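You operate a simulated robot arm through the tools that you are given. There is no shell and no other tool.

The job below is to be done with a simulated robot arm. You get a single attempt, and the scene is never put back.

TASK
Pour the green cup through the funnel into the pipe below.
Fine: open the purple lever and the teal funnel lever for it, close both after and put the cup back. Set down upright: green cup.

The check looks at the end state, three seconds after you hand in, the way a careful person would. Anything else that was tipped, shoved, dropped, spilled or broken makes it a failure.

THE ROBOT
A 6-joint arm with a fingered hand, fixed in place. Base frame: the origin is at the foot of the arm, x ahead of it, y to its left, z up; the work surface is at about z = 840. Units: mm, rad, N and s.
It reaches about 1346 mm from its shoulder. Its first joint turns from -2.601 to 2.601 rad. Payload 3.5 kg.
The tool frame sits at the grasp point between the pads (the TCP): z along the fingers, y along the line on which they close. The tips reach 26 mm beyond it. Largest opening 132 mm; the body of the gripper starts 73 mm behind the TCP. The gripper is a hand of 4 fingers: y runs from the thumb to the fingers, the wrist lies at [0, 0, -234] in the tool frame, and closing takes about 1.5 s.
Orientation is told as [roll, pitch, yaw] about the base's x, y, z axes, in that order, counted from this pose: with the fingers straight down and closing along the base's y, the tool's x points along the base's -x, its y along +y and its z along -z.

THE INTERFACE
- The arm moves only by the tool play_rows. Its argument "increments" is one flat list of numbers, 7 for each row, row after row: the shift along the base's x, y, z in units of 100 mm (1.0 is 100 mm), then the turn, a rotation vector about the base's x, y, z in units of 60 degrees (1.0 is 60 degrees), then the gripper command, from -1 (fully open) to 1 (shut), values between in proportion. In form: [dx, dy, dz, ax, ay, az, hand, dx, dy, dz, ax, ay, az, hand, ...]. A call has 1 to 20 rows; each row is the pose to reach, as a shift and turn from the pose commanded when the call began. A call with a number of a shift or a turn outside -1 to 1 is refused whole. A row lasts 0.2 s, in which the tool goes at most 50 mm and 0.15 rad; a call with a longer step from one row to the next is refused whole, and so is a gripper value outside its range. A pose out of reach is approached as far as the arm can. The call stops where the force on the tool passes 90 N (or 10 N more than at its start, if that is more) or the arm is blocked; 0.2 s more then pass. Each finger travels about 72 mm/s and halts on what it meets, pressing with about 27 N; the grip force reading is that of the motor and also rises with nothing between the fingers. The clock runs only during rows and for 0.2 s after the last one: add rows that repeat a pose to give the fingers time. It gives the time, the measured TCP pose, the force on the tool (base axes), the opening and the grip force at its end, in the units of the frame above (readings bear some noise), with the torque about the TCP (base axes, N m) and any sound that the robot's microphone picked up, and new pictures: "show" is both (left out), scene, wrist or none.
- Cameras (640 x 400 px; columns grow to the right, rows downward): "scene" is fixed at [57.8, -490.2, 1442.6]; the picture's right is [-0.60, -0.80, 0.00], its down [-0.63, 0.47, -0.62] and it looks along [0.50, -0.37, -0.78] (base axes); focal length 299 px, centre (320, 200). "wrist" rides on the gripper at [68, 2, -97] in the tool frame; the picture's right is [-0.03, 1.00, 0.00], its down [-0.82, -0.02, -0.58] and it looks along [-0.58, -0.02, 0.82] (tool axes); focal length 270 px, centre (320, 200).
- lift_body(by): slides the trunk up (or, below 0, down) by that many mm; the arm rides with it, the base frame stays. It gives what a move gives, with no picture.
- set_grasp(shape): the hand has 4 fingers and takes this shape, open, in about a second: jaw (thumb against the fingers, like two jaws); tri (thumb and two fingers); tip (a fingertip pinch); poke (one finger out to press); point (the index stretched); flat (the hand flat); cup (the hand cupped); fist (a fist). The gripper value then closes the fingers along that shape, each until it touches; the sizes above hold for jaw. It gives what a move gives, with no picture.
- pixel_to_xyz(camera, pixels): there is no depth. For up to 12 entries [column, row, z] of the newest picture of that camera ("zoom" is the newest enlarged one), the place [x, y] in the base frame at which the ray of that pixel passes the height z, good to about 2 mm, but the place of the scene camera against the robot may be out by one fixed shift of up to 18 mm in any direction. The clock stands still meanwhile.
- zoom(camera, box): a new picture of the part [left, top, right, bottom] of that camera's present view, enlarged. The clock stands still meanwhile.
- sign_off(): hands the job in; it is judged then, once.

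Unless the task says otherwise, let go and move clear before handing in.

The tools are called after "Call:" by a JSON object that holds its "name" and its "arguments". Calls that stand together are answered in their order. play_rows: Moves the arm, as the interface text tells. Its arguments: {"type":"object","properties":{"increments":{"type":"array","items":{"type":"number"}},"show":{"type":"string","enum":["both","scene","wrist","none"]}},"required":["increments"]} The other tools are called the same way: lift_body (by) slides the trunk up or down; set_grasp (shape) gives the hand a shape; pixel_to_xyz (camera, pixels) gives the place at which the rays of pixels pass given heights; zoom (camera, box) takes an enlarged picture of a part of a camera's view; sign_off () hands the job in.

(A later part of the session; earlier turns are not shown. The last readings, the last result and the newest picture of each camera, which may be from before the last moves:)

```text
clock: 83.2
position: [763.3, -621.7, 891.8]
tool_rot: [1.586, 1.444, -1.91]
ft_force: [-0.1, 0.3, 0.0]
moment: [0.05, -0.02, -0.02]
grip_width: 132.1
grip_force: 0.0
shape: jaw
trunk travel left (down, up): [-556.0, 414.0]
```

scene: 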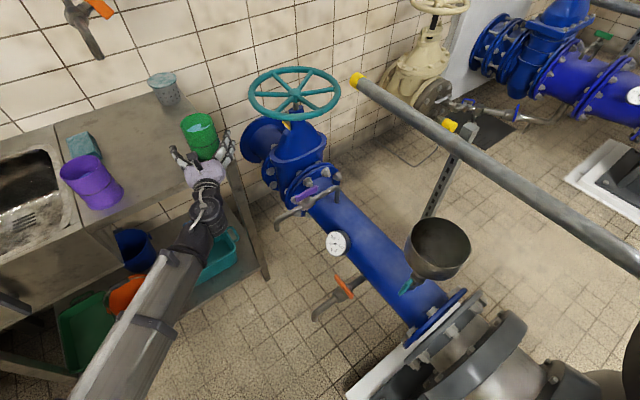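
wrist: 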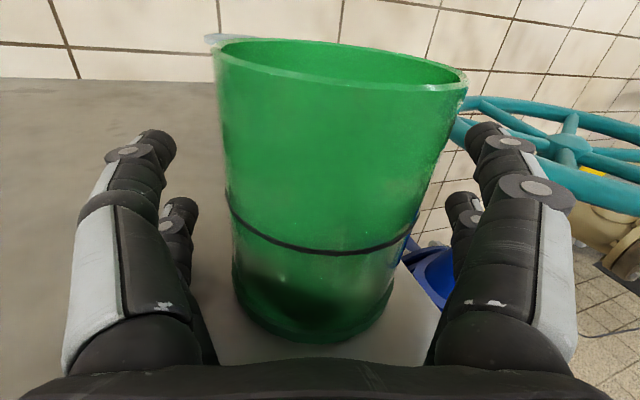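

The cup is centred between the fingers (columns 228–413 at the black band). I'll close on it now.

Call:
{"name": "play_rows", "arguments": {"increments": [0, 0, 0, 0, 0, 0, -0.7, 0, 0, 0, 0, 0, 0, -0.4, 0, 0, 0, 0, 0, 0, -0.2, 0, 0, 0, 0, 0, 0, 0, 0, 0, 0, 0, 0, 0, 0.3, 0, 0, 0, 0, 0, 0, 0.6, 0, 0, 0, 0, 0, 0, 1, 0, 0, 0, 0, 0, 0, 1]}}

```text
clock: 85.0
position: [763.7, -621.7, 891.4]
tool_rot: [1.585, 1.444, -1.908]
ft_force: [2.3, -1.3, 1.3]
moment: [0.19, -0.15, -0.07]
grip_width: 69.3
grip_force: 27.1
shape: jaw
trunk travel left (down, up): [-556.0, 414.0]
```

scene: 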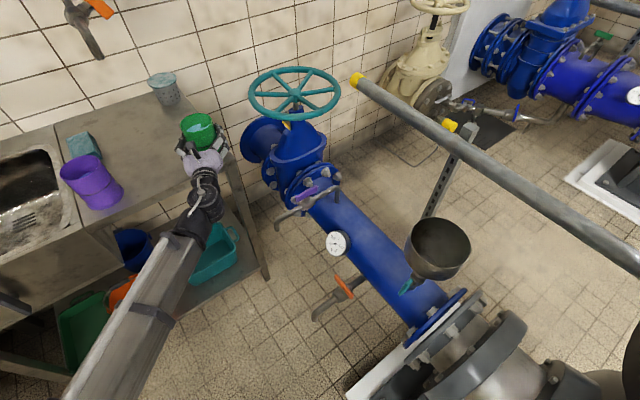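
wrist: 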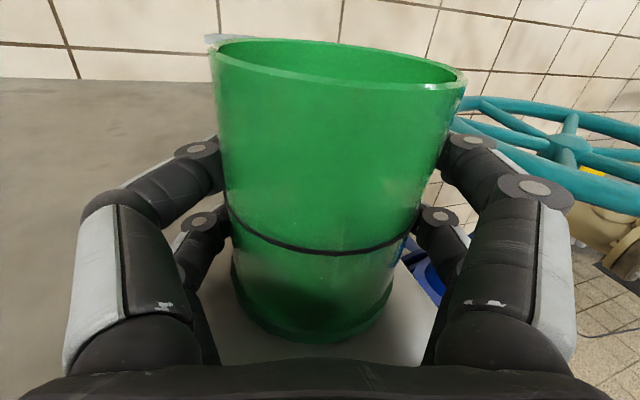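

The cup is held (grip 27 N, width 69 mm) and hasn't shifted; its placing pose is TCP (763.7,-621.7,891.4). I'll lift it 25 mm gently and check it stays upright.

Call:
{"name": "lift_body", "arguments": {"by": 10}}

Call:
{"name": "lift_body", "arguments": {"by": 15}}

Call:
{"name": "play_rows", "arguments": {"increments": [0, 0, 0, 0, 0, 0, 1]}}

```text
clock: 85.6
position: [763.8, -621.4, 899.7]
tool_rot: [1.583, 1.442, -1.913]
ft_force: [0.1, -0.8, -4.4]
moment: [0.0, 0.03, -0.01]
grip_width: 69.0
grip_force: 27.3
shape: jaw
trunk travel left (down, up): [-566.0, 404.0]
```

```text
clock: 86.2
position: [763.3, -622.0, 915.8]
tool_rot: [1.582, 1.445, -1.911]
ft_force: [-0.5, -0.4, -4.7]
moment: [0.03, 0.0, 0.01]
grip_width: 69.0
grip_force: 27.4
shape: jaw
trunk travel left (down, up): [-581.0, 389.0]
```

```text
clock: 86.6
position: [763.7, -620.6, 916.5]
tool_rot: [1.584, 1.444, -1.911]
ft_force: [0.1, 0.5, -3.0]
moment: [0.01, 0.07, -0.02]
grip_width: 68.8
grip_force: 26.5
shape: jaw
trunk travel left (down, up): [-581.0, 389.0]
```

scene: 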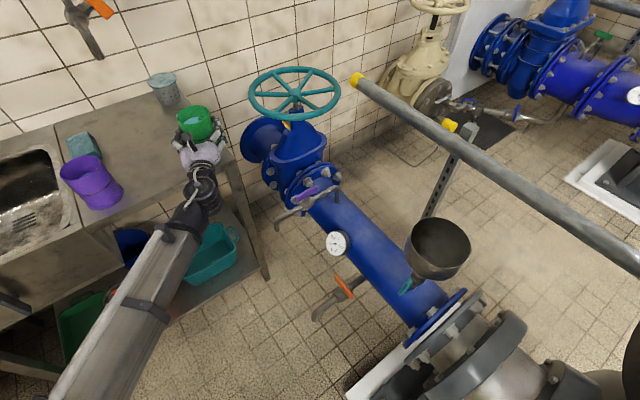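
wrist: 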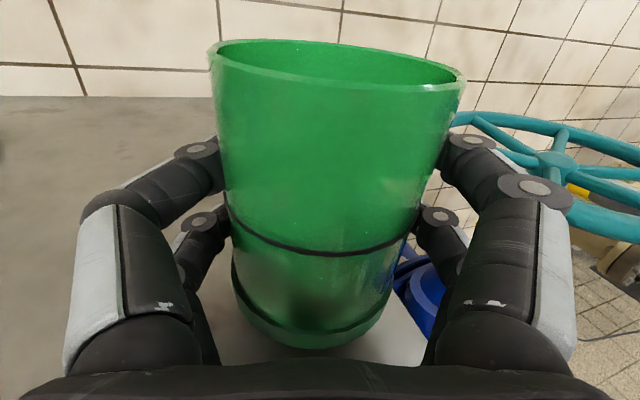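

The cup is lifted (about 4 N) and unchanged in the grip. I'll carry it slowly toward the funnel, turning the hand a few degrees per step.

Call:
{"name": "play_rows", "arguments": {"increments": [-0.055, -0.045, 0, 0, 0, -0.012, 1, -0.164, -0.134, 0, 0, 0, -0.035, 1, -0.274, -0.223, 0, 0, 0, -0.058, 1, -0.384, -0.312, 0, 0, 0, -0.082, 1, -0.493, -0.4, 0, 0, 0, -0.105, 1, -0.548, -0.445, 0, 0, 0, -0.117, 1], "show": "none"}}

Call:
{"name": "play_rows", "arguments": {"increments": [-0.058, -0.043, 0, 0, 0, -0.012, 1, -0.174, -0.128, 0, 0, 0, -0.035, 1, -0.29, -0.214, 0, 0, 0, -0.058, 1, -0.405, -0.3, 0, 0, 0, -0.082, 1, -0.521, -0.385, 0, 0, 0, -0.105, 1, -0.579, -0.428, 0, 0, 0, -0.117, 1], "show": "both"}}

```text
clock: 88.0
position: [710.3, -665.8, 916.2]
tool_rot: [1.591, 1.443, -2.027]
ft_force: [0.1, 0.4, -3.3]
moment: [0.0, 0.04, 0.02]
grip_width: 69.1
grip_force: 26.1
shape: jaw
trunk travel left (down, up): [-581.0, 389.0]
```

```text
clock: 89.4
position: [651.5, -708.6, 914.8]
tool_rot: [1.584, 1.444, -2.154]
ft_force: [-0.2, -0.5, -5.2]
moment: [0.02, 0.01, -0.02]
grip_width: 68.7
grip_force: 27.2
shape: jaw
trunk travel left (down, up): [-581.0, 389.0]
```

scene: 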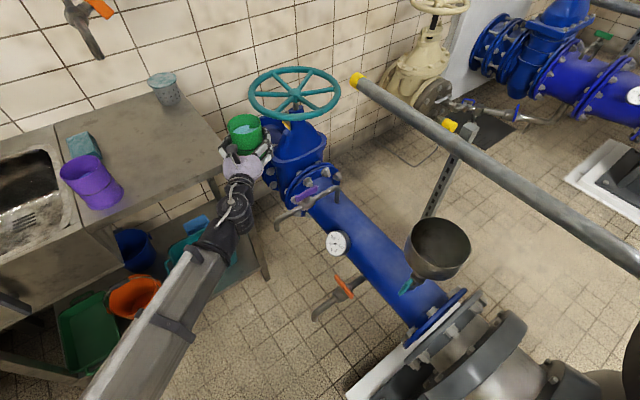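
wrist: 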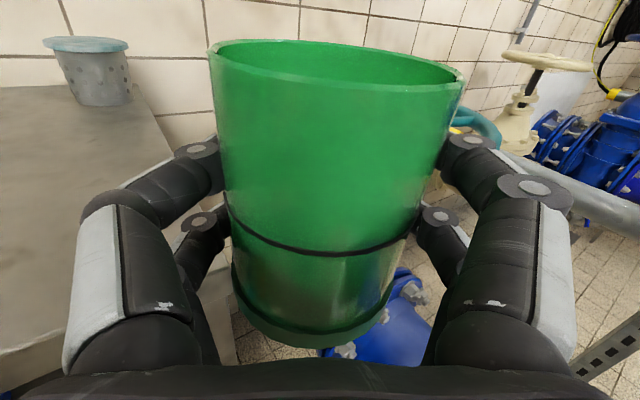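

The cup stays level at z≈915 with a steady grip, and orientation is holding (pitch 1.444). I'll keep carrying it through the next steps.

Call:
{"name": "play_rows", "arguments": {"increments": [-0.061, -0.041, 0, 0, 0, -0.012, 1, -0.183, -0.123, 0, 0, 0, -0.035, 1, -0.305, -0.205, 0, 0, 0, -0.058, 1, -0.426, -0.286, 0, 0, 0, -0.082, 1, -0.548, -0.368, 0, 0, 0, -0.105, 1, -0.609, -0.409, 0, 0, 0, -0.117, 1], "show": "none"}}

Call:
{"name": "play_rows", "arguments": {"increments": [-0.063, -0.039, 0, 0, 0, -0.012, 1, -0.19, -0.116, 0, 0, 0, -0.035, 1, -0.317, -0.193, 0, 0, 0, -0.058, 1, -0.444, -0.27, 0, 0, 0, -0.082, 1, -0.571, -0.347, 0, 0, 0, -0.105, 1, -0.634, -0.386, 0, 0, 0, -0.117, 1], "show": "none"}}

Call:
{"name": "play_rows", "arguments": {"increments": [-0.066, -0.036, 0, 0, 0, -0.012, 1, -0.197, -0.108, 0, 0, 0, -0.035, 1, -0.329, -0.18, 0, 0, 0, -0.058, 1, -0.461, -0.252, 0, 0, 0, -0.082, 1, -0.592, -0.324, 0, 0, 0, -0.105, 1, -0.658, -0.36, 0, 0, 0, -0.117, 1], "show": "scene"}}

```text
clock: 90.8
position: [589.9, -749.1, 916.5]
tool_rot: [1.589, 1.443, -2.272]
ft_force: [0.4, 0.0, -3.6]
moment: [-0.01, 0.03, -0.03]
grip_width: 69.2
grip_force: 27.0
shape: jaw
trunk travel left (down, up): [-581.0, 389.0]
```

```text
clock: 92.2
position: [525.4, -788.3, 915.1]
tool_rot: [1.582, 1.443, -2.404]
ft_force: [0.3, -0.1, -5.0]
moment: [0.0, 0.0, -0.03]
grip_width: 68.9
grip_force: 27.3
shape: jaw
trunk travel left (down, up): [-581.0, 389.0]
```

```text
clock: 93.6
position: [461.5, -823.6, 915.8]
tool_rot: [1.572, 1.444, -2.537]
ft_force: [-0.4, -0.1, -4.2]
moment: [0.06, 0.0, -0.01]
grip_width: 69.0
grip_force: 27.2
shape: jaw
trunk travel left (down, up): [-581.0, 389.0]
```

scene: 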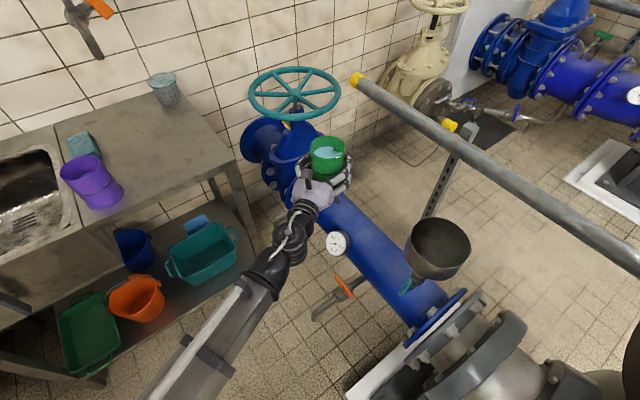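

Halfway there, with the cup upright at (327,155) in the scene view. I'll continue toward the funnel.

Call:
{"name": "play_rows", "arguments": {"increments": [-0.068, -0.033, 0, 0, 0, -0.012, 1, -0.203, -0.1, 0, 0, 0, -0.035, 1, -0.339, -0.166, 0, 0, 0, -0.058, 1, -0.475, -0.232, 0, 0, 0, -0.082, 1, -0.61, -0.299, 0, 0, 0, -0.105, 1, -0.678, -0.332, 0, 0, 0, -0.117, 1], "show": "none"}}

Call:
{"name": "play_rows", "arguments": {"increments": [-0.069, -0.03, 0, 0, 0, -0.012, 1, -0.208, -0.09, 0, 0, 0, -0.035, 1, -0.347, -0.15, 0, 0, 0, -0.058, 1, -0.486, -0.21, 0, 0, 0, -0.082, 1, -0.625, -0.27, 0, 0, 0, -0.105, 1, -0.694, -0.3, 0, 0, 0, -0.117, 1], "show": "both"}}

```text
clock: 95.0
position: [394.9, -859.3, 914.5]
tool_rot: [1.579, 1.445, -2.65]
ft_force: [-0.3, -0.7, -4.1]
moment: [0.02, 0.04, 0.02]
grip_width: 69.0
grip_force: 26.9
shape: jaw
trunk travel left (down, up): [-581.0, 389.0]
```

```text
clock: 96.4
position: [323.1, -887.5, 916.6]
tool_rot: [1.585, 1.443, -2.768]
ft_force: [0.3, -0.4, -4.2]
moment: [0.01, 0.02, -0.04]
grip_width: 68.9
grip_force: 27.1
shape: jaw
trunk travel left (down, up): [-581.0, 389.0]
```

scene: 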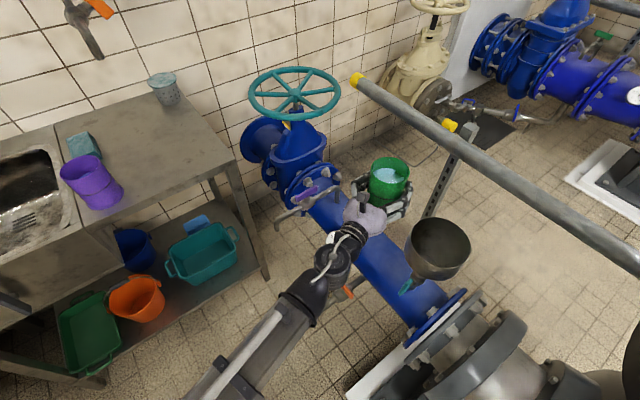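
wrist: 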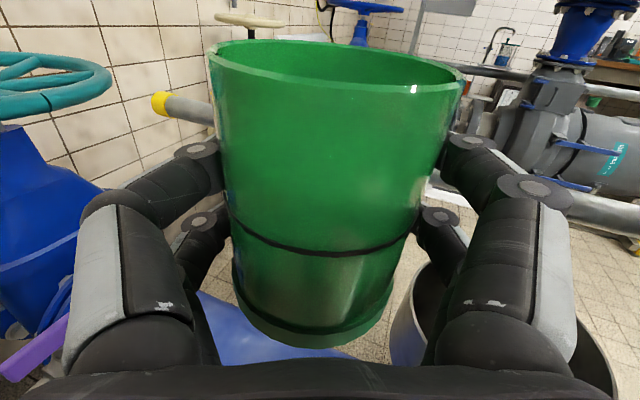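

The cup is now near the funnel, whose rim shows at (500,330) in the wrist view. I'll zoom on the cup in the scene to judge the liquid level, then continue the carry.

Call:
{"name": "zoom", "arguments": {"camera": "scene", "box": [340, 140, 480, 290]}}

Call:
{"name": "play_rows", "arguments": {"increments": [-0.071, -0.027, 0, 0, 0, -0.012, 1, -0.212, -0.08, 0, 0, 0, -0.035, 1, -0.353, -0.134, 0, 0, 0, -0.058, 1, -0.495, -0.188, 0, 0, 0, -0.082, 1, -0.636, -0.241, 0, 0, 0, -0.105, 1, -0.707, -0.268, 0, 0, 0, -0.117, 1], "show": "none"}}

Call:
{"name": "play_rows", "arguments": {"increments": [-0.072, -0.023, 0, 0, 0, -0.012, 1, -0.215, -0.07, 0, 0, 0, -0.035, 1, -0.358, -0.117, 0, 0, 0, -0.058, 1, -0.501, -0.164, 0, 0, 0, -0.082, 1, -0.644, -0.211, 0, 0, 0, -0.105, 1, -0.715, -0.234, 0, 0, 0, -0.117, 1], "show": "none"}}

Call:
{"name": "play_rows", "arguments": {"increments": [-0.072, -0.02, 0, 0, 0, -0.012, 1, -0.216, -0.06, 0, 0, 0, -0.035, 1, -0.36, -0.1, 0, 0, 0, -0.058, 1, -0.503, -0.14, 0, 0, 0, -0.082, 1, -0.647, -0.18, 0, 0, 0, -0.105, 1, -0.719, -0.2, 0, 0, 0, -0.117, 1], "show": "both"}}

```text
2.67 times, centred on (410, 215) of scene
```

zoom: 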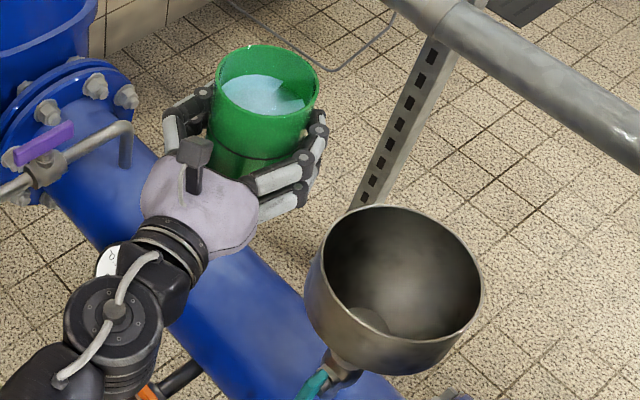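

```text
clock: 97.8
position: [250.9, -915.7, 914.9]
tool_rot: [1.583, 1.442, -2.892]
ft_force: [0.1, -0.2, -3.8]
moment: [0.04, 0.02, -0.01]
grip_width: 68.9
grip_force: 27.2
shape: jaw
trunk travel left (down, up): [-581.0, 389.0]
```

```text
clock: 99.2
position: [182.2, -938.0, 915.6]
tool_rot: [1.567, 1.441, -3.029]
ft_force: [0.6, 0.1, -4.5]
moment: [0.07, -0.01, 0.0]
grip_width: 69.1
grip_force: 27.2
shape: jaw
out of reach, approached as far as the arm can: row 4, 5
trunk travel left (down, up): [-581.0, 389.0]
```

```text
clock: 100.6
position: [109.1, -957.0, 915.2]
tool_rot: [1.565, 1.441, 3.13]
ft_force: [-1.0, 0.9, -4.2]
moment: [0.02, 0.02, 0.0]
grip_width: 69.2
grip_force: 26.7
shape: jaw
trunk travel left (down, up): [-581.0, 389.0]
```

scene: 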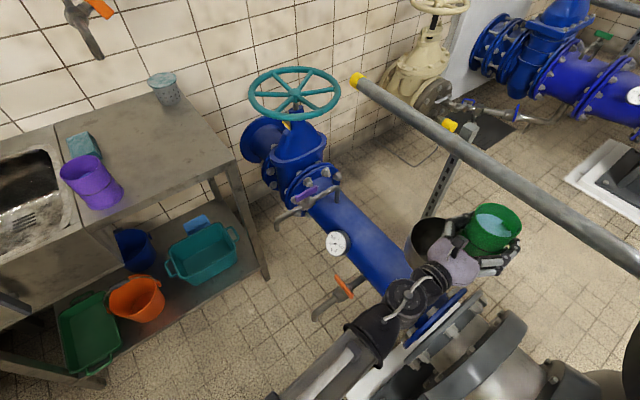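
wrist: 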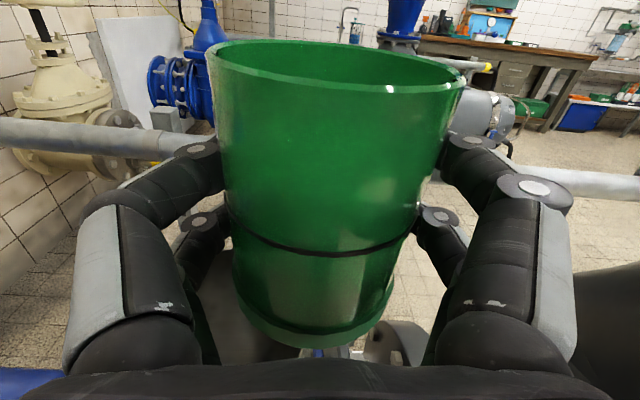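

The cup is poised at (109,-957) on the -x side of the funnel, with liquid roughly 22 mm below its rim. I'll lower to about z=893, confirm the alignment and then start tilting toward +x.

Call:
{"name": "lift_body", "arguments": {"by": -22}}

Call:
{"name": "play_rows", "arguments": {"increments": [0, 0, 0, 0, 0.03, 0, 1, 0, 0, 0, 0, 0.07, 0, 1, 0, 0, 0, 0, 0.11, 0, 1, 0, 0, 0, 0, 0.15, 0, 1, 0, 0, 0, 0, 0.19, 0, 1, 0, 0, 0, 0, 0.23, 0, 1, 0, 0, 0, 0, 0.27, 0, 1, 0, 0, 0, 0, 0.3, 0, 1]}}

```text
clock: 101.3
position: [110.8, -957.5, 893.3]
tool_rot: [1.565, 1.442, 3.13]
ft_force: [-0.2, -0.7, -4.1]
moment: [0.01, -0.04, -0.03]
grip_width: 69.3
grip_force: 26.8
shape: jaw
trunk travel left (down, up): [-559.0, 411.0]
```

```text
clock: 103.1
position: [109.6, -957.2, 892.2]
tool_rot: [1.571, 1.128, 3.133]
ft_force: [0.1, 0.0, -4.1]
moment: [0.05, -0.04, 0.01]
grip_width: 69.0
grip_force: 27.2
shape: jaw
trunk travel left (down, up): [-559.0, 411.0]
```

scene: 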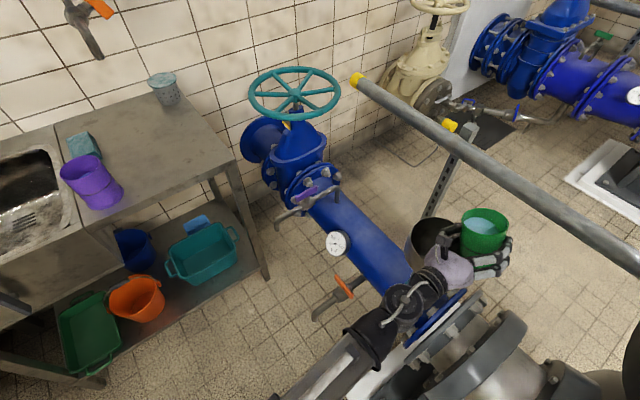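
wrist: 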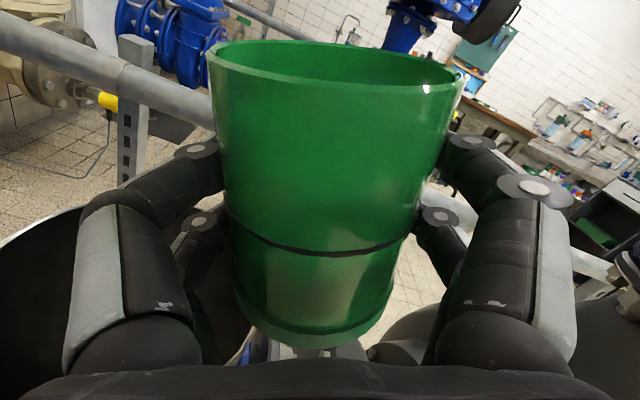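

The cup is tilted about 18° toward the funnel and nothing has flowed yet. I'll zoom in on the scene to confirm the lip is over the funnel.

Call:
{"name": "zoom", "arguments": {"camera": "scene", "box": [370, 180, 540, 310]}}

Call:
{"name": "pixel_to_xyz", "arguments": {"camera": "scene", "pixels": [[480, 222, 942], [480, 222, 930], [463, 225, 935]]}}

```text
3.08 times, centred on (455, 245) of scene
```

zoom: 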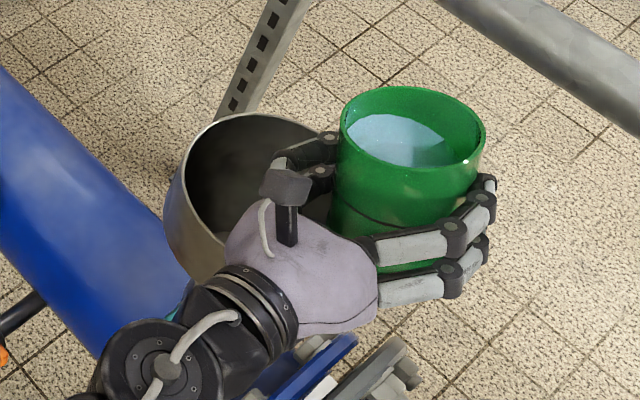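

```text
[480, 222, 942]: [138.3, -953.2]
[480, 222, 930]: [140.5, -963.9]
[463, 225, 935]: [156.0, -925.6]
```

The lip is over the funnel's near half, as intended. I'll tilt slowly at about 2° per row to roughly 45° and watch the pour.

Call:
{"name": "play_rows", "arguments": {"increments": [0, 0, 0, 0, 0.033, 0, 1, 0, 0, 0, 0, 0.067, 0, 1, 0, 0, 0, 0, 0.1, 0, 1, 0, 0, 0, 0, 0.133, 0, 1, 0, 0, 0, 0, 0.167, 0, 1, 0, 0, 0, 0, 0.2, 0, 1, 0, 0, 0, 0, 0.233, 0, 1, 0, 0, 0, 0, 0.25, 0, 1, 0, 0, 0, 0, 0.25, 0, 1]}}

Call:
{"name": "zoom", "arguments": {"camera": "scene", "box": [370, 180, 540, 310]}}

```text
clock: 105.1
position: [109.5, -957.9, 892.2]
tool_rot: [1.573, 0.865, 3.138]
ft_force: [-0.6, -0.4, -3.6]
moment: [0.01, -0.02, 0.03]
grip_width: 69.2
grip_force: 27.2
shape: jaw
trunk travel left (down, up): [-559.0, 411.0]
```

scene: 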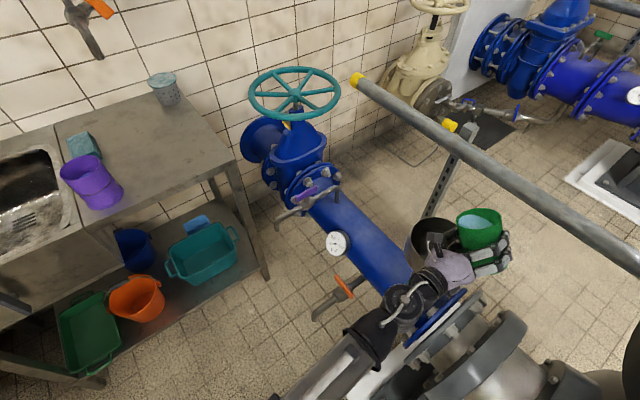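
wrist: 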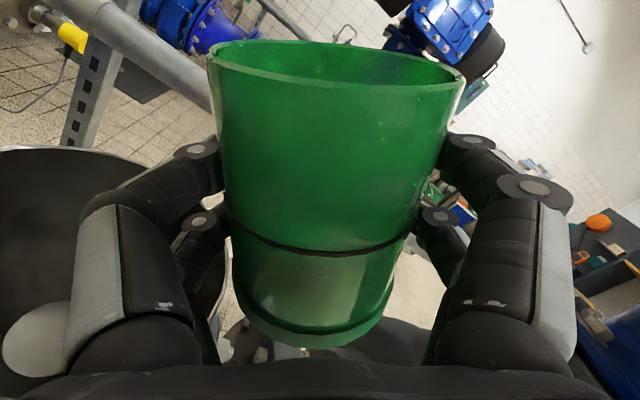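

```text
3.08 times, centred on (455, 245) of scene
```

zoom: 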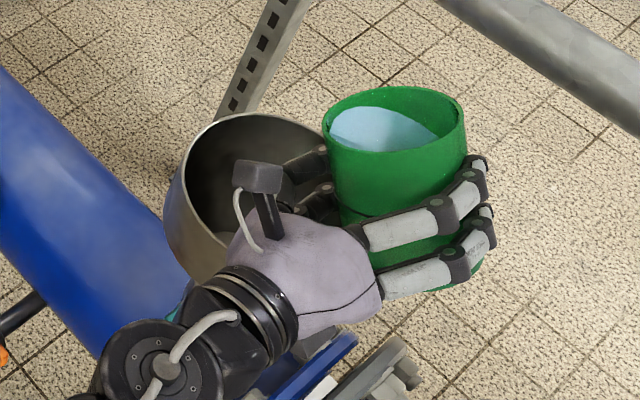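

The liquid is about to reach the lip at 33° of tilt. I'll continue at about 1.5° per row.

Call:
{"name": "play_rows", "arguments": {"increments": [0, 0, 0, 0, 0.025, 0, 1, 0, 0, 0, 0, 0.05, 0, 1, 0, 0, 0, 0, 0.075, 0, 1, 0, 0, 0, 0, 0.1, 0, 1, 0, 0, 0, 0, 0.125, 0, 1, 0, 0, 0, 0, 0.15, 0, 1, 0, 0, 0, 0, 0.15, 0, 1]}}

Call:
{"name": "zoom", "arguments": {"camera": "scene", "box": [370, 180, 540, 310]}}

```text
clock: 106.7
position: [109.4, -957.9, 894.4]
tool_rot: [1.573, 0.708, 3.139]
ft_force: [-0.1, 0.8, -3.8]
moment: [0.02, -0.01, 0.0]
grip_width: 69.1
grip_force: 27.2
shape: jaw
trunk travel left (down, up): [-559.0, 411.0]
```

scene: 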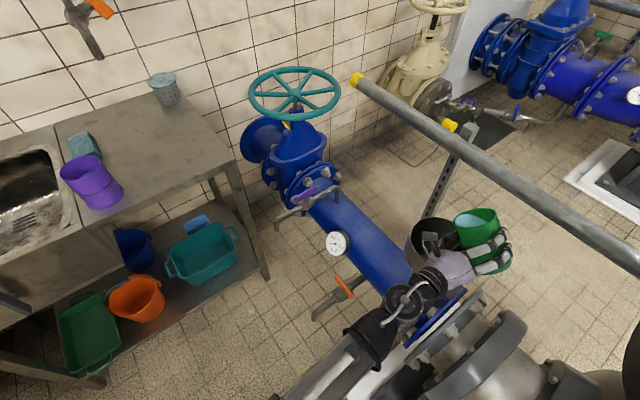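
wrist: 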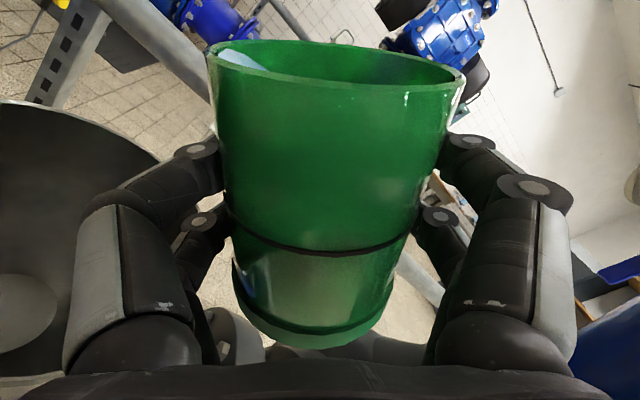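

```text
3.08 times, centred on (455, 245) of scene
```

zoom: 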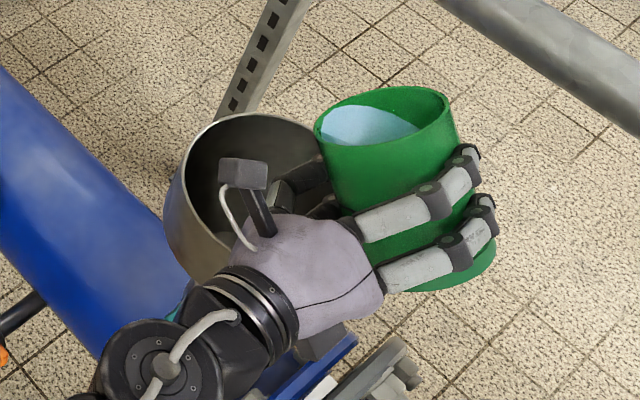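

At 42° the liquid is at the lip (pale area at (235,60) in the wrist view). I'll keep tilting slowly and watch for the stream.

Call:
{"name": "play_rows", "arguments": {"increments": [0, 0, 0, 0, 0.02, 0, 1, 0, 0, 0, 0, 0.04, 0, 1, 0, 0, 0, 0, 0.06, 0, 1, 0, 0, 0, 0, 0.08, 0, 1, 0, 0, 0, 0, 0.1, 0, 1, 0, 0, 0, 0, 0.12, 0, 1, 0, 0, 0, 0, 0.14, 0, 1, 0, 0, 0, 0, 0.14, 0, 1]}}

Call:
{"name": "zoom", "arguments": {"camera": "scene", "box": [370, 180, 540, 310]}}

```text
clock: 108.5
position: [110.9, -958.2, 894.2]
tool_rot: [1.57, 0.563, 3.137]
ft_force: [-0.7, 0.2, -3.5]
moment: [0.02, -0.04, 0.0]
grip_width: 69.2
grip_force: 26.4
shape: jaw
trunk travel left (down, up): [-559.0, 411.0]
```

scene: 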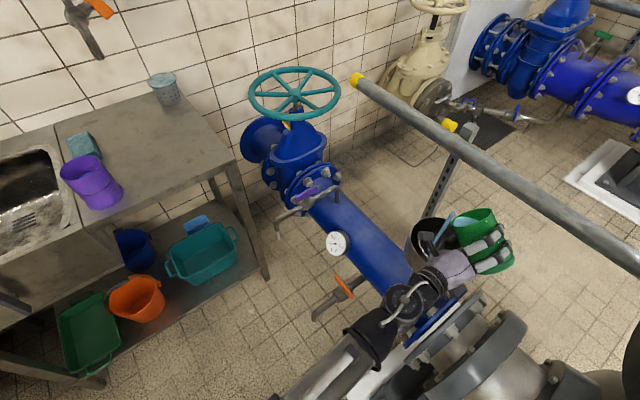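
wrist: 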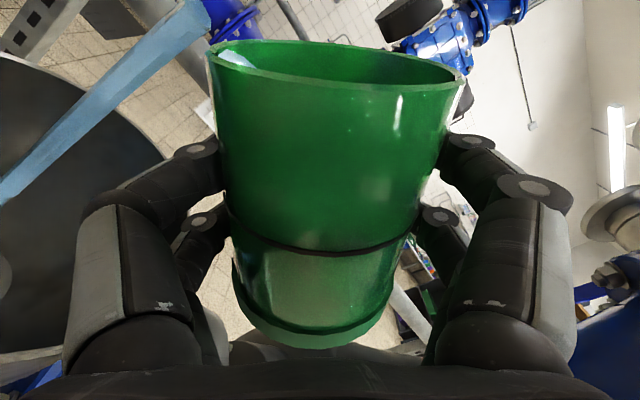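

```text
3.08 times, centred on (455, 245) of scene
```

zoom: 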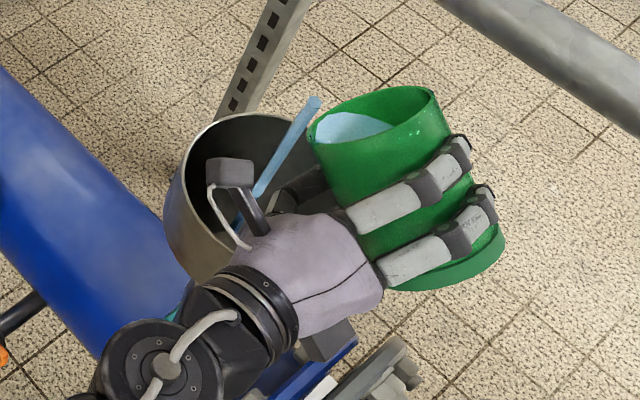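

A stream is now running from the lip into the funnel (scene zoom (310,100) to (250,195)), landing well inside the rim. I'll continue tilting slowly.

Call:
{"name": "play_rows", "arguments": {"increments": [0, 0, 0, 0, 0.02, 0, 1, 0, 0, 0, 0, 0.04, 0, 1, 0, 0, 0, 0, 0.06, 0, 1, 0, 0, 0, 0, 0.08, 0, 1, 0, 0, 0, 0, 0.1, 0, 1, 0, 0, 0, 0, 0.12, 0, 1, 0, 0, 0, 0, 0.14, 0, 1, 0, 0, 0, 0, 0.16, 0, 1, 0, 0, 0, 0, 0.18, 0, 1, 0, 0, 0, 0, 0.2, 0, 1, 0, 0, 0, 0, 0.2, 0, 1]}}

Call:
{"name": "zoom", "arguments": {"camera": "scene", "box": [370, 180, 540, 310]}}

```text
clock: 110.9
position: [109.6, -958.4, 893.8]
tool_rot: [1.574, 0.353, 3.139]
ft_force: [-0.4, 0.4, -1.7]
moment: [0.0, 0.01, 0.01]
grip_width: 69.0
grip_force: 27.3
shape: jaw
trunk travel left (down, up): [-559.0, 411.0]
```

scene: 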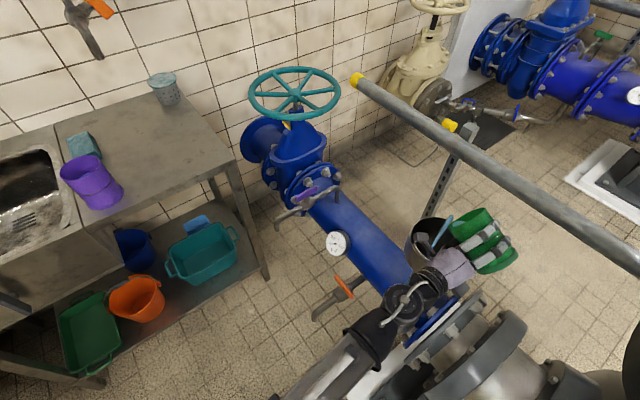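
wrist: 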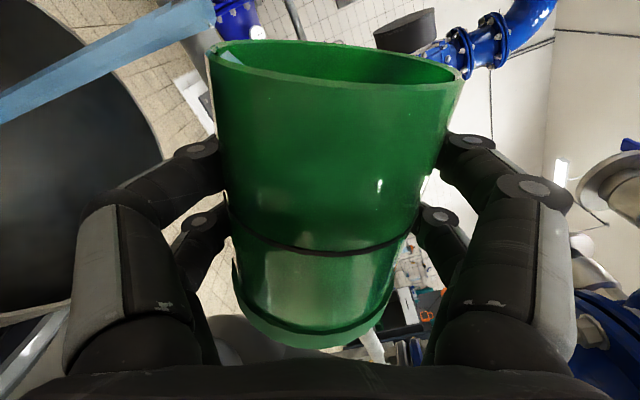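

```text
3.08 times, centred on (455, 245) of scene
```

zoom: 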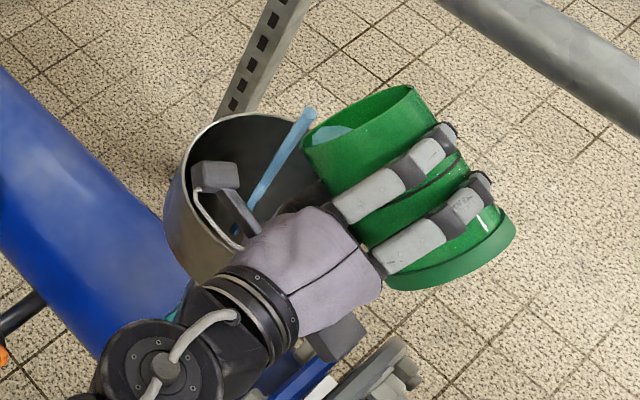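

The pour is going well at about 62°, with the load down to about 2 N. I'll carry on slowly to about 78°.

Call:
{"name": "play_rows", "arguments": {"increments": [0, 0, 0, 0, 0.02, 0, 1, 0, 0, 0, 0, 0.04, 0, 1, 0, 0, 0, 0, 0.06, 0, 1, 0, 0, 0, 0, 0.08, 0, 1, 0, 0, 0, 0, 0.1, 0, 1, 0, 0, 0, 0, 0.12, 0, 1, 0.01, 0, 0, 0, 0.14, 0, 1, 0.01, 0, 0, 0, 0.16, 0, 1, 0.02, 0, 0, 0, 0.18, 0, 1, 0.02, 0, 0, 0, 0.2, 0, 1, 0.03, 0, 0, 0, 0.22, 0, 1, 0.03, 0, 0, 0, 0.24, 0, 1, 0.04, 0, 0, 0, 0.26, 0, 1, 0.04, 0, 0, 0, 0.26, 0, 1]}}

Call:
{"name": "zoom", "arguments": {"camera": "scene", "box": [370, 180, 540, 310]}}

```text
clock: 113.9
position: [113.6, -958.5, 895.0]
tool_rot: [1.575, 0.08, 3.14]
ft_force: [0.1, 0.0, -1.0]
moment: [0.02, -0.02, 0.01]
grip_width: 69.0
grip_force: 27.6
shape: jaw
trunk travel left (down, up): [-559.0, 411.0]
```

scene: 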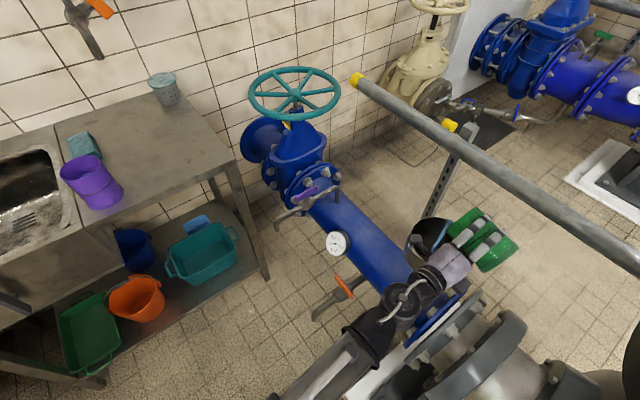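
wrist: 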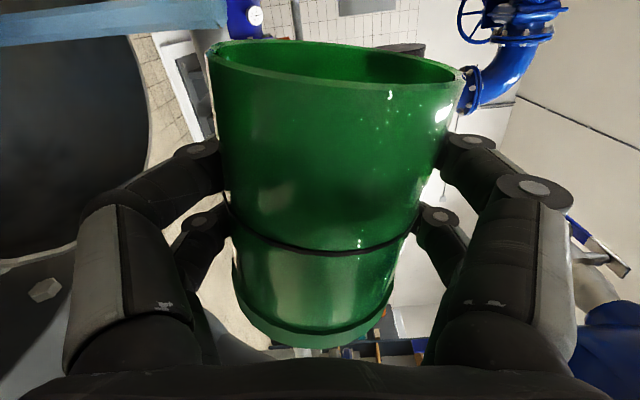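

```text
3.08 times, centred on (455, 245) of scene
```

zoom: 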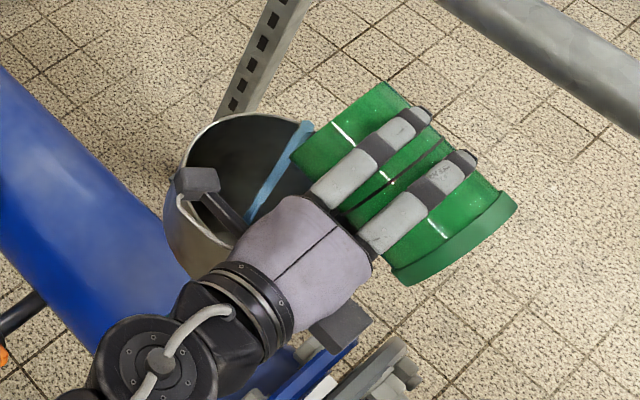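

The stream has thinned and the load is about 1 N at 78°. I'll continue to about 96°, sliding +x to keep the lip over the funnel.

Call:
{"name": "play_rows", "arguments": {"increments": [0.01, 0, 0, 0, 0.025, 0, 1, 0.02, 0, 0, 0, 0.05, 0, 1, 0.03, 0, 0, 0, 0.075, 0, 1, 0.04, 0, 0, 0, 0.1, 0, 1, 0.05, 0, 0, 0, 0.125, 0, 1, 0.06, 0, 0, 0, 0.15, 0, 1, 0.07, 0, 0, 0, 0.175, 0, 1, 0.08, 0, 0, 0, 0.2, 0, 1, 0.09, 0, 0, 0, 0.225, 0, 1, 0.1, 0, 0, 0, 0.25, 0, 1, 0.11, 0, 0, 0, 0.275, 0, 1, 0.12, 0, 0, 0, 0.3, 0, 1, 0.12, 0, 0, 0, 0.3, 0, 1, 0.12, 0, 0, 0, 0.3, 0, 1]}}

Call:
{"name": "zoom", "arguments": {"camera": "scene", "box": [370, 180, 540, 310]}}

```text
clock: 116.9
position: [125.5, -958.1, 894.7]
tool_rot: [1.575, -0.235, 3.14]
ft_force: [0.0, 0.6, -0.9]
moment: [-0.02, -0.03, 0.01]
grip_width: 69.0
grip_force: 27.2
shape: jaw
trunk travel left (down, up): [-559.0, 411.0]
```

scene: 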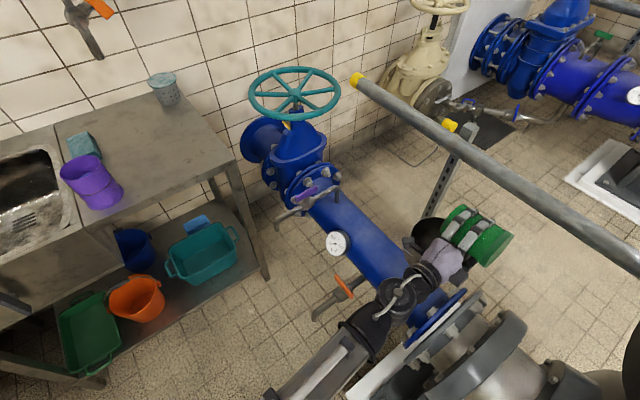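
wrist: 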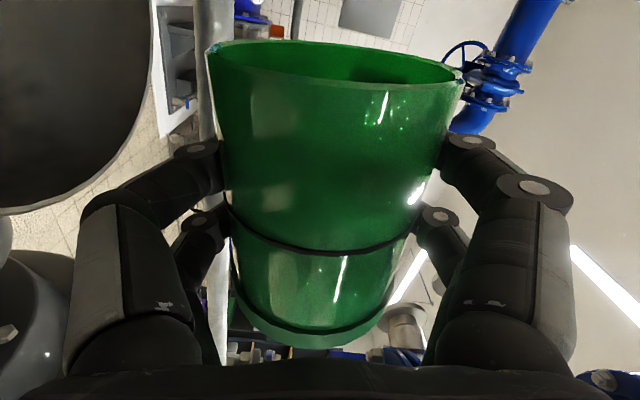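

```text
3.08 times, centred on (455, 245) of scene
```

zoom: 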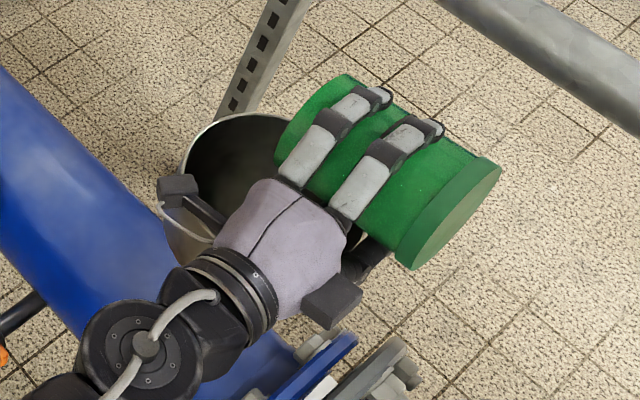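

The stream has almost stopped at 96°. I'll tilt on to about 124° and hold so the cup empties fully over the funnel.

Call:
{"name": "play_rows", "arguments": {"increments": [0.03, 0, 0, 0, 0.05, 0, 1, 0.06, 0, 0, 0, 0.1, 0, 1, 0.09, 0, 0, 0, 0.15, 0, 1, 0.12, 0, 0, 0, 0.2, 0, 1, 0.15, 0, 0, 0, 0.25, 0, 1, 0.18, 0, 0, 0, 0.3, 0, 1, 0.21, 0, 0, 0, 0.35, 0, 1, 0.24, 0, 0, 0, 0.4, 0, 1, 0.27, 0, 0, 0, 0.45, 0, 1, 0.27, 0, 0, 0, 0.47, 0, 1, 0.27, 0, 0, 0, 0.47, 0, 1, 0.27, 0, 0, 0, 0.47, 0, 1, 0.27, 0, 0, 0, 0.47, 0, 1, 0.27, 0, 0, 0, 0.47, 0, 1, 0.27, 0, 0, 0, 0.47, 0, 1, 0.27, 0, 0, 0, 0.47, 0, 1]}}

Call:
{"name": "zoom", "arguments": {"camera": "scene", "box": [370, 180, 540, 310]}}

```text
clock: 120.3
position: [152.0, -957.4, 894.1]
tool_rot: [1.576, -0.729, 3.142]
ft_force: [-0.1, -0.2, -0.2]
moment: [0.02, -0.01, 0.01]
grip_width: 68.9
grip_force: 26.8
shape: jaw
trunk travel left (down, up): [-559.0, 411.0]
```

scene: 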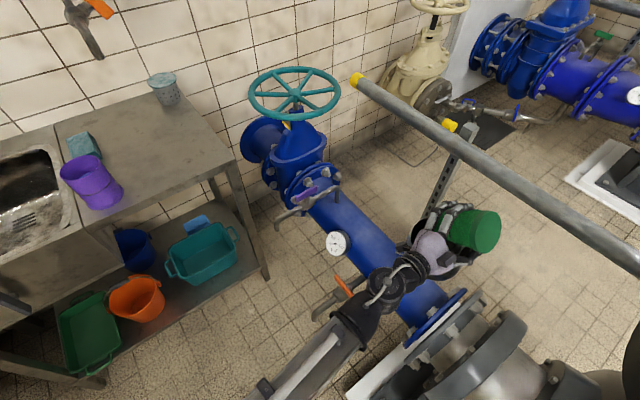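
wrist: 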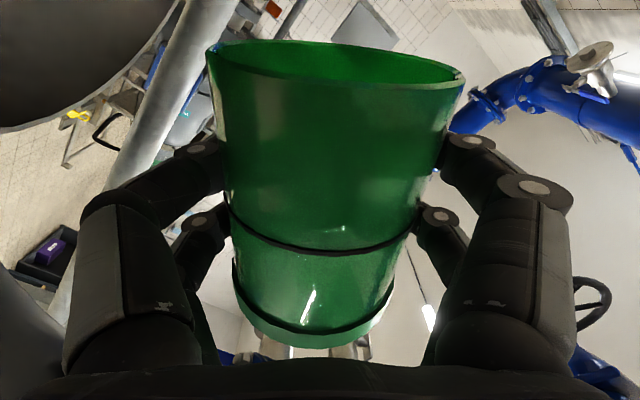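

```text
3.08 times, centred on (455, 245) of scene
```

zoom: 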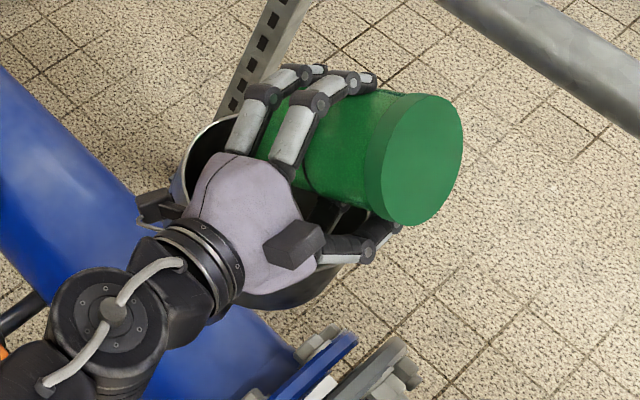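

The load reads essentially zero and the cup is inverted over the funnel with no stream. I'll hold a moment more and then roll it back upright over the funnel.

Call:
{"name": "play_rows", "arguments": {"increments": [0, 0, 0, 0, 0, 0, 1, 0, 0, 0, 0, 0, 0, 1, 0, 0, 0, 0, 0, 0, 1, 0, 0, 0, 0, 0, 0, 1, 0, 0, 0, 0, 0, 0, 1, 0, 0, 0, 0, 0, 0, 1, 0, 0, 0, 0, 0, 0, 1, 0, 0, 0, 0, 0, 0, 1, 0, 0, 0, 0, 0, 0, 1, 0, 0, 0, 0, 0, 0, 1], "show": "none"}}

Call:
{"name": "play_rows", "arguments": {"increments": [-0.03, 0, 0, 0, -0.07, 0, 1, -0.07, 0, 0, 0, -0.15, 0, 1, -0.11, 0, 0, 0, -0.23, 0, 1, -0.15, 0, 0, 0, -0.31, 0, 1, -0.19, 0, 0, 0, -0.39, 0, 1, -0.23, 0, 0, 0, -0.47, 0, 1, -0.27, 0, 0, 0, -0.55, 0, 1, -0.3, 0, 0, 0, -0.63, 0, 1, -0.33, 0, 0, 0, -0.7, 0, 1], "show": "none"}}

Call:
{"name": "play_rows", "arguments": {"increments": [-0.01, 0, 0, 0, -0.08, 0, 1, -0.02, 0, 0, 0, -0.16, 0, 1, -0.03, 0, 0, 0, -0.24, 0, 1, -0.04, 0, 0, 0, -0.32, 0, 1, -0.05, 0, 0, 0, -0.4, 0, 1, -0.06, 0, 0, 0, -0.48, 0, 1, -0.07, 0, 0, 0, -0.56, 0, 1, -0.08, 0, 0, 0, -0.64, 0, 1, -0.08, 0, 0, 0, -0.7, 0, 1]}}

Call:
{"name": "zoom", "arguments": {"camera": "scene", "box": [370, 180, 540, 310]}}

```text
clock: 122.5
position: [151.2, -957.9, 895.4]
tool_rot: [1.575, -0.727, 3.143]
ft_force: [0.5, 0.3, -1.0]
moment: [0.06, -0.05, 0.01]
grip_width: 69.2
grip_force: 26.7
shape: jaw
trunk travel left (down, up): [-559.0, 411.0]
```

```text
clock: 124.5
position: [120.5, -957.3, 894.3]
tool_rot: [1.575, 0.008, 3.14]
ft_force: [-0.3, -0.5, -0.1]
moment: [-0.02, 0.01, 0.03]
grip_width: 69.2
grip_force: 27.4
shape: jaw
trunk travel left (down, up): [-559.0, 411.0]
```

```text
clock: 126.5
position: [111.7, -958.6, 893.6]
tool_rot: [1.575, 0.743, 3.137]
ft_force: [1.2, -0.2, -0.2]
moment: [0.03, 0.02, -0.01]
grip_width: 69.0
grip_force: 26.9
shape: jaw
trunk travel left (down, up): [-559.0, 411.0]
```

scene: 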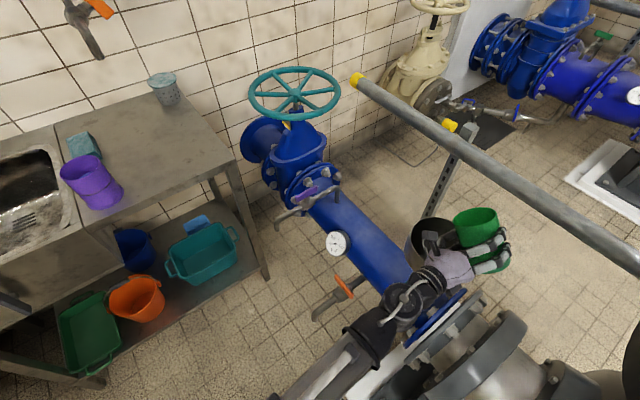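
wrist: 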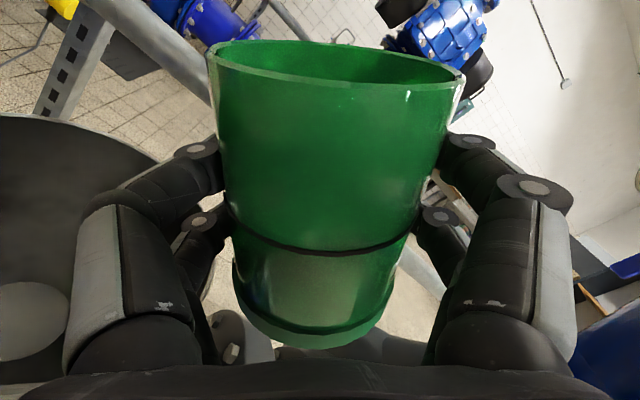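

```text
3.08 times, centred on (455, 245) of scene
```

zoom: 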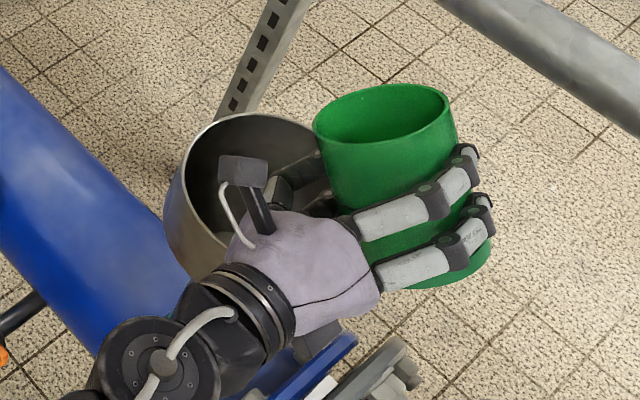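

The cup's inside is clean green and empty. I'll roll it the last 40° upright and raise it before carrying it back.

Call:
{"name": "play_rows", "arguments": {"increments": [0, 0, 0, 0, -0.1, 0, 1, 0, 0, 0, 0, -0.2, 0, 1, 0, 0, 0, 0, -0.3, 0, 1, 0, 0, 0, 0, -0.4, 0, 1, 0, 0, 0, 0, -0.5, 0, 1, 0, 0, 0, 0, -0.6, 0, 1, 0, 0, 0, 0, -0.667, 0, 1, 0, 0, 0, 0, -0.667, 0, 1], "show": "wrist"}}

Call:
{"name": "lift_body", "arguments": {"by": 22}}

```text
clock: 128.3
position: [111.3, -957.8, 892.9]
tool_rot: [1.567, 1.441, 3.13]
ft_force: [0.4, -0.5, -1.5]
moment: [0.02, -0.02, 0.01]
grip_width: 69.1
grip_force: 26.8
shape: jaw
trunk travel left (down, up): [-559.0, 411.0]
```

wrist: 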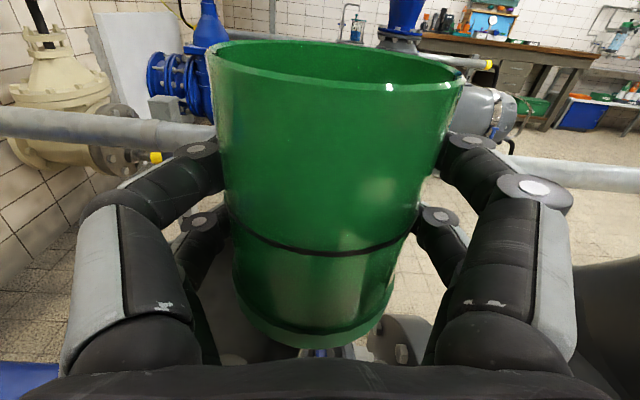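

```text
clock: 129.0
position: [111.0, -958.0, 914.9]
tool_rot: [1.567, 1.44, 3.132]
ft_force: [0.2, 0.4, -0.3]
moment: [-0.03, -0.01, -0.02]
grip_width: 69.3
grip_force: 27.1
shape: jaw
trunk travel left (down, up): [-581.0, 389.0]
```

The cup is upright again at the pre-pour pose and raised. I'll retrace the carry back toward the bench, reversing the same steps.

Call:
{"name": "play_rows", "arguments": {"increments": [0.11, 0.03, 0, 0, 0, 0.018, 1, 0.32, 0.09, 0, 0, 0, 0.053, 1, 0.54, 0.15, 0, 0, 0, 0.088, 1, 0.719, 0.2, 0, 0, 0, 0.117, 1], "show": "none"}}

Call:
{"name": "play_rows", "arguments": {"increments": [0.11, 0.035, 0, 0, 0, 0.018, 1, 0.32, 0.105, 0, 0, 0, 0.053, 1, 0.54, 0.176, 0, 0, 0, 0.088, 1, 0.715, 0.234, 0, 0, 0, 0.117, 1], "show": "none"}}

Call:
{"name": "play_rows", "arguments": {"increments": [0.11, 0.04, 0, 0, 0, 0.018, 1, 0.32, 0.12, 0, 0, 0, 0.053, 1, 0.53, 0.2, 0, 0, 0, 0.088, 1, 0.707, 0.268, 0, 0, 0, 0.117, 1], "show": "none"}}

Call:
{"name": "play_rows", "arguments": {"increments": [0.1, 0.045, 0, 0, 0, 0.018, 1, 0.31, 0.135, 0, 0, 0, 0.053, 1, 0.52, 0.225, 0, 0, 0, 0.088, 1, 0.694, 0.3, 0, 0, 0, 0.117, 1]}}

Call:
{"name": "zoom", "arguments": {"camera": "scene", "box": [370, 180, 500, 320]}}

```text
clock: 130.0
position: [182.9, -938.7, 915.0]
tool_rot: [1.559, 1.441, -3.039]
ft_force: [0.3, 0.2, -0.6]
moment: [0.0, -0.06, -0.01]
grip_width: 68.8
grip_force: 27.0
shape: jaw
trunk travel left (down, up): [-581.0, 389.0]
```

```text
clock: 131.0
position: [254.5, -915.3, 915.6]
tool_rot: [1.574, 1.438, -2.903]
ft_force: [0.8, -0.2, -2.2]
moment: [0.01, 0.04, -0.01]
grip_width: 69.0
grip_force: 26.1
shape: jaw
trunk travel left (down, up): [-581.0, 389.0]
```

```text
clock: 132.0
position: [326.2, -888.1, 916.1]
tool_rot: [1.574, 1.439, -2.777]
ft_force: [-0.3, 0.2, -1.8]
moment: [-0.01, -0.03, -0.01]
grip_width: 68.8
grip_force: 26.8
shape: jaw
trunk travel left (down, up): [-581.0, 389.0]
```

```text
clock: 133.0
position: [395.0, -858.5, 915.8]
tool_rot: [1.581, 1.44, -2.649]
ft_force: [-0.2, -0.1, -1.2]
moment: [0.01, -0.02, 0.01]
grip_width: 69.0
grip_force: 27.6
shape: jaw
trunk travel left (down, up): [-581.0, 389.0]
```

scene: 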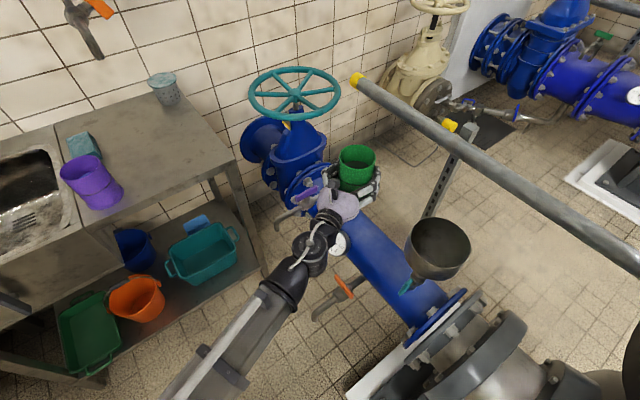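
wrist: 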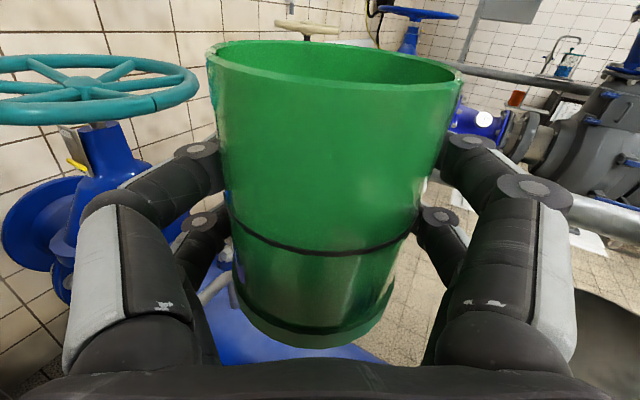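

```text
2.86 times, centred on (435, 250) of scene
```

zoom: 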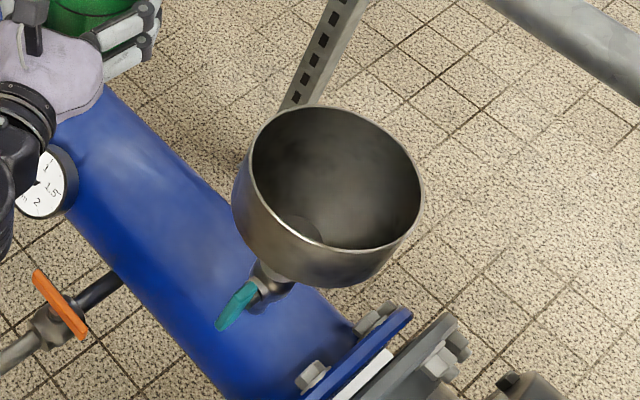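

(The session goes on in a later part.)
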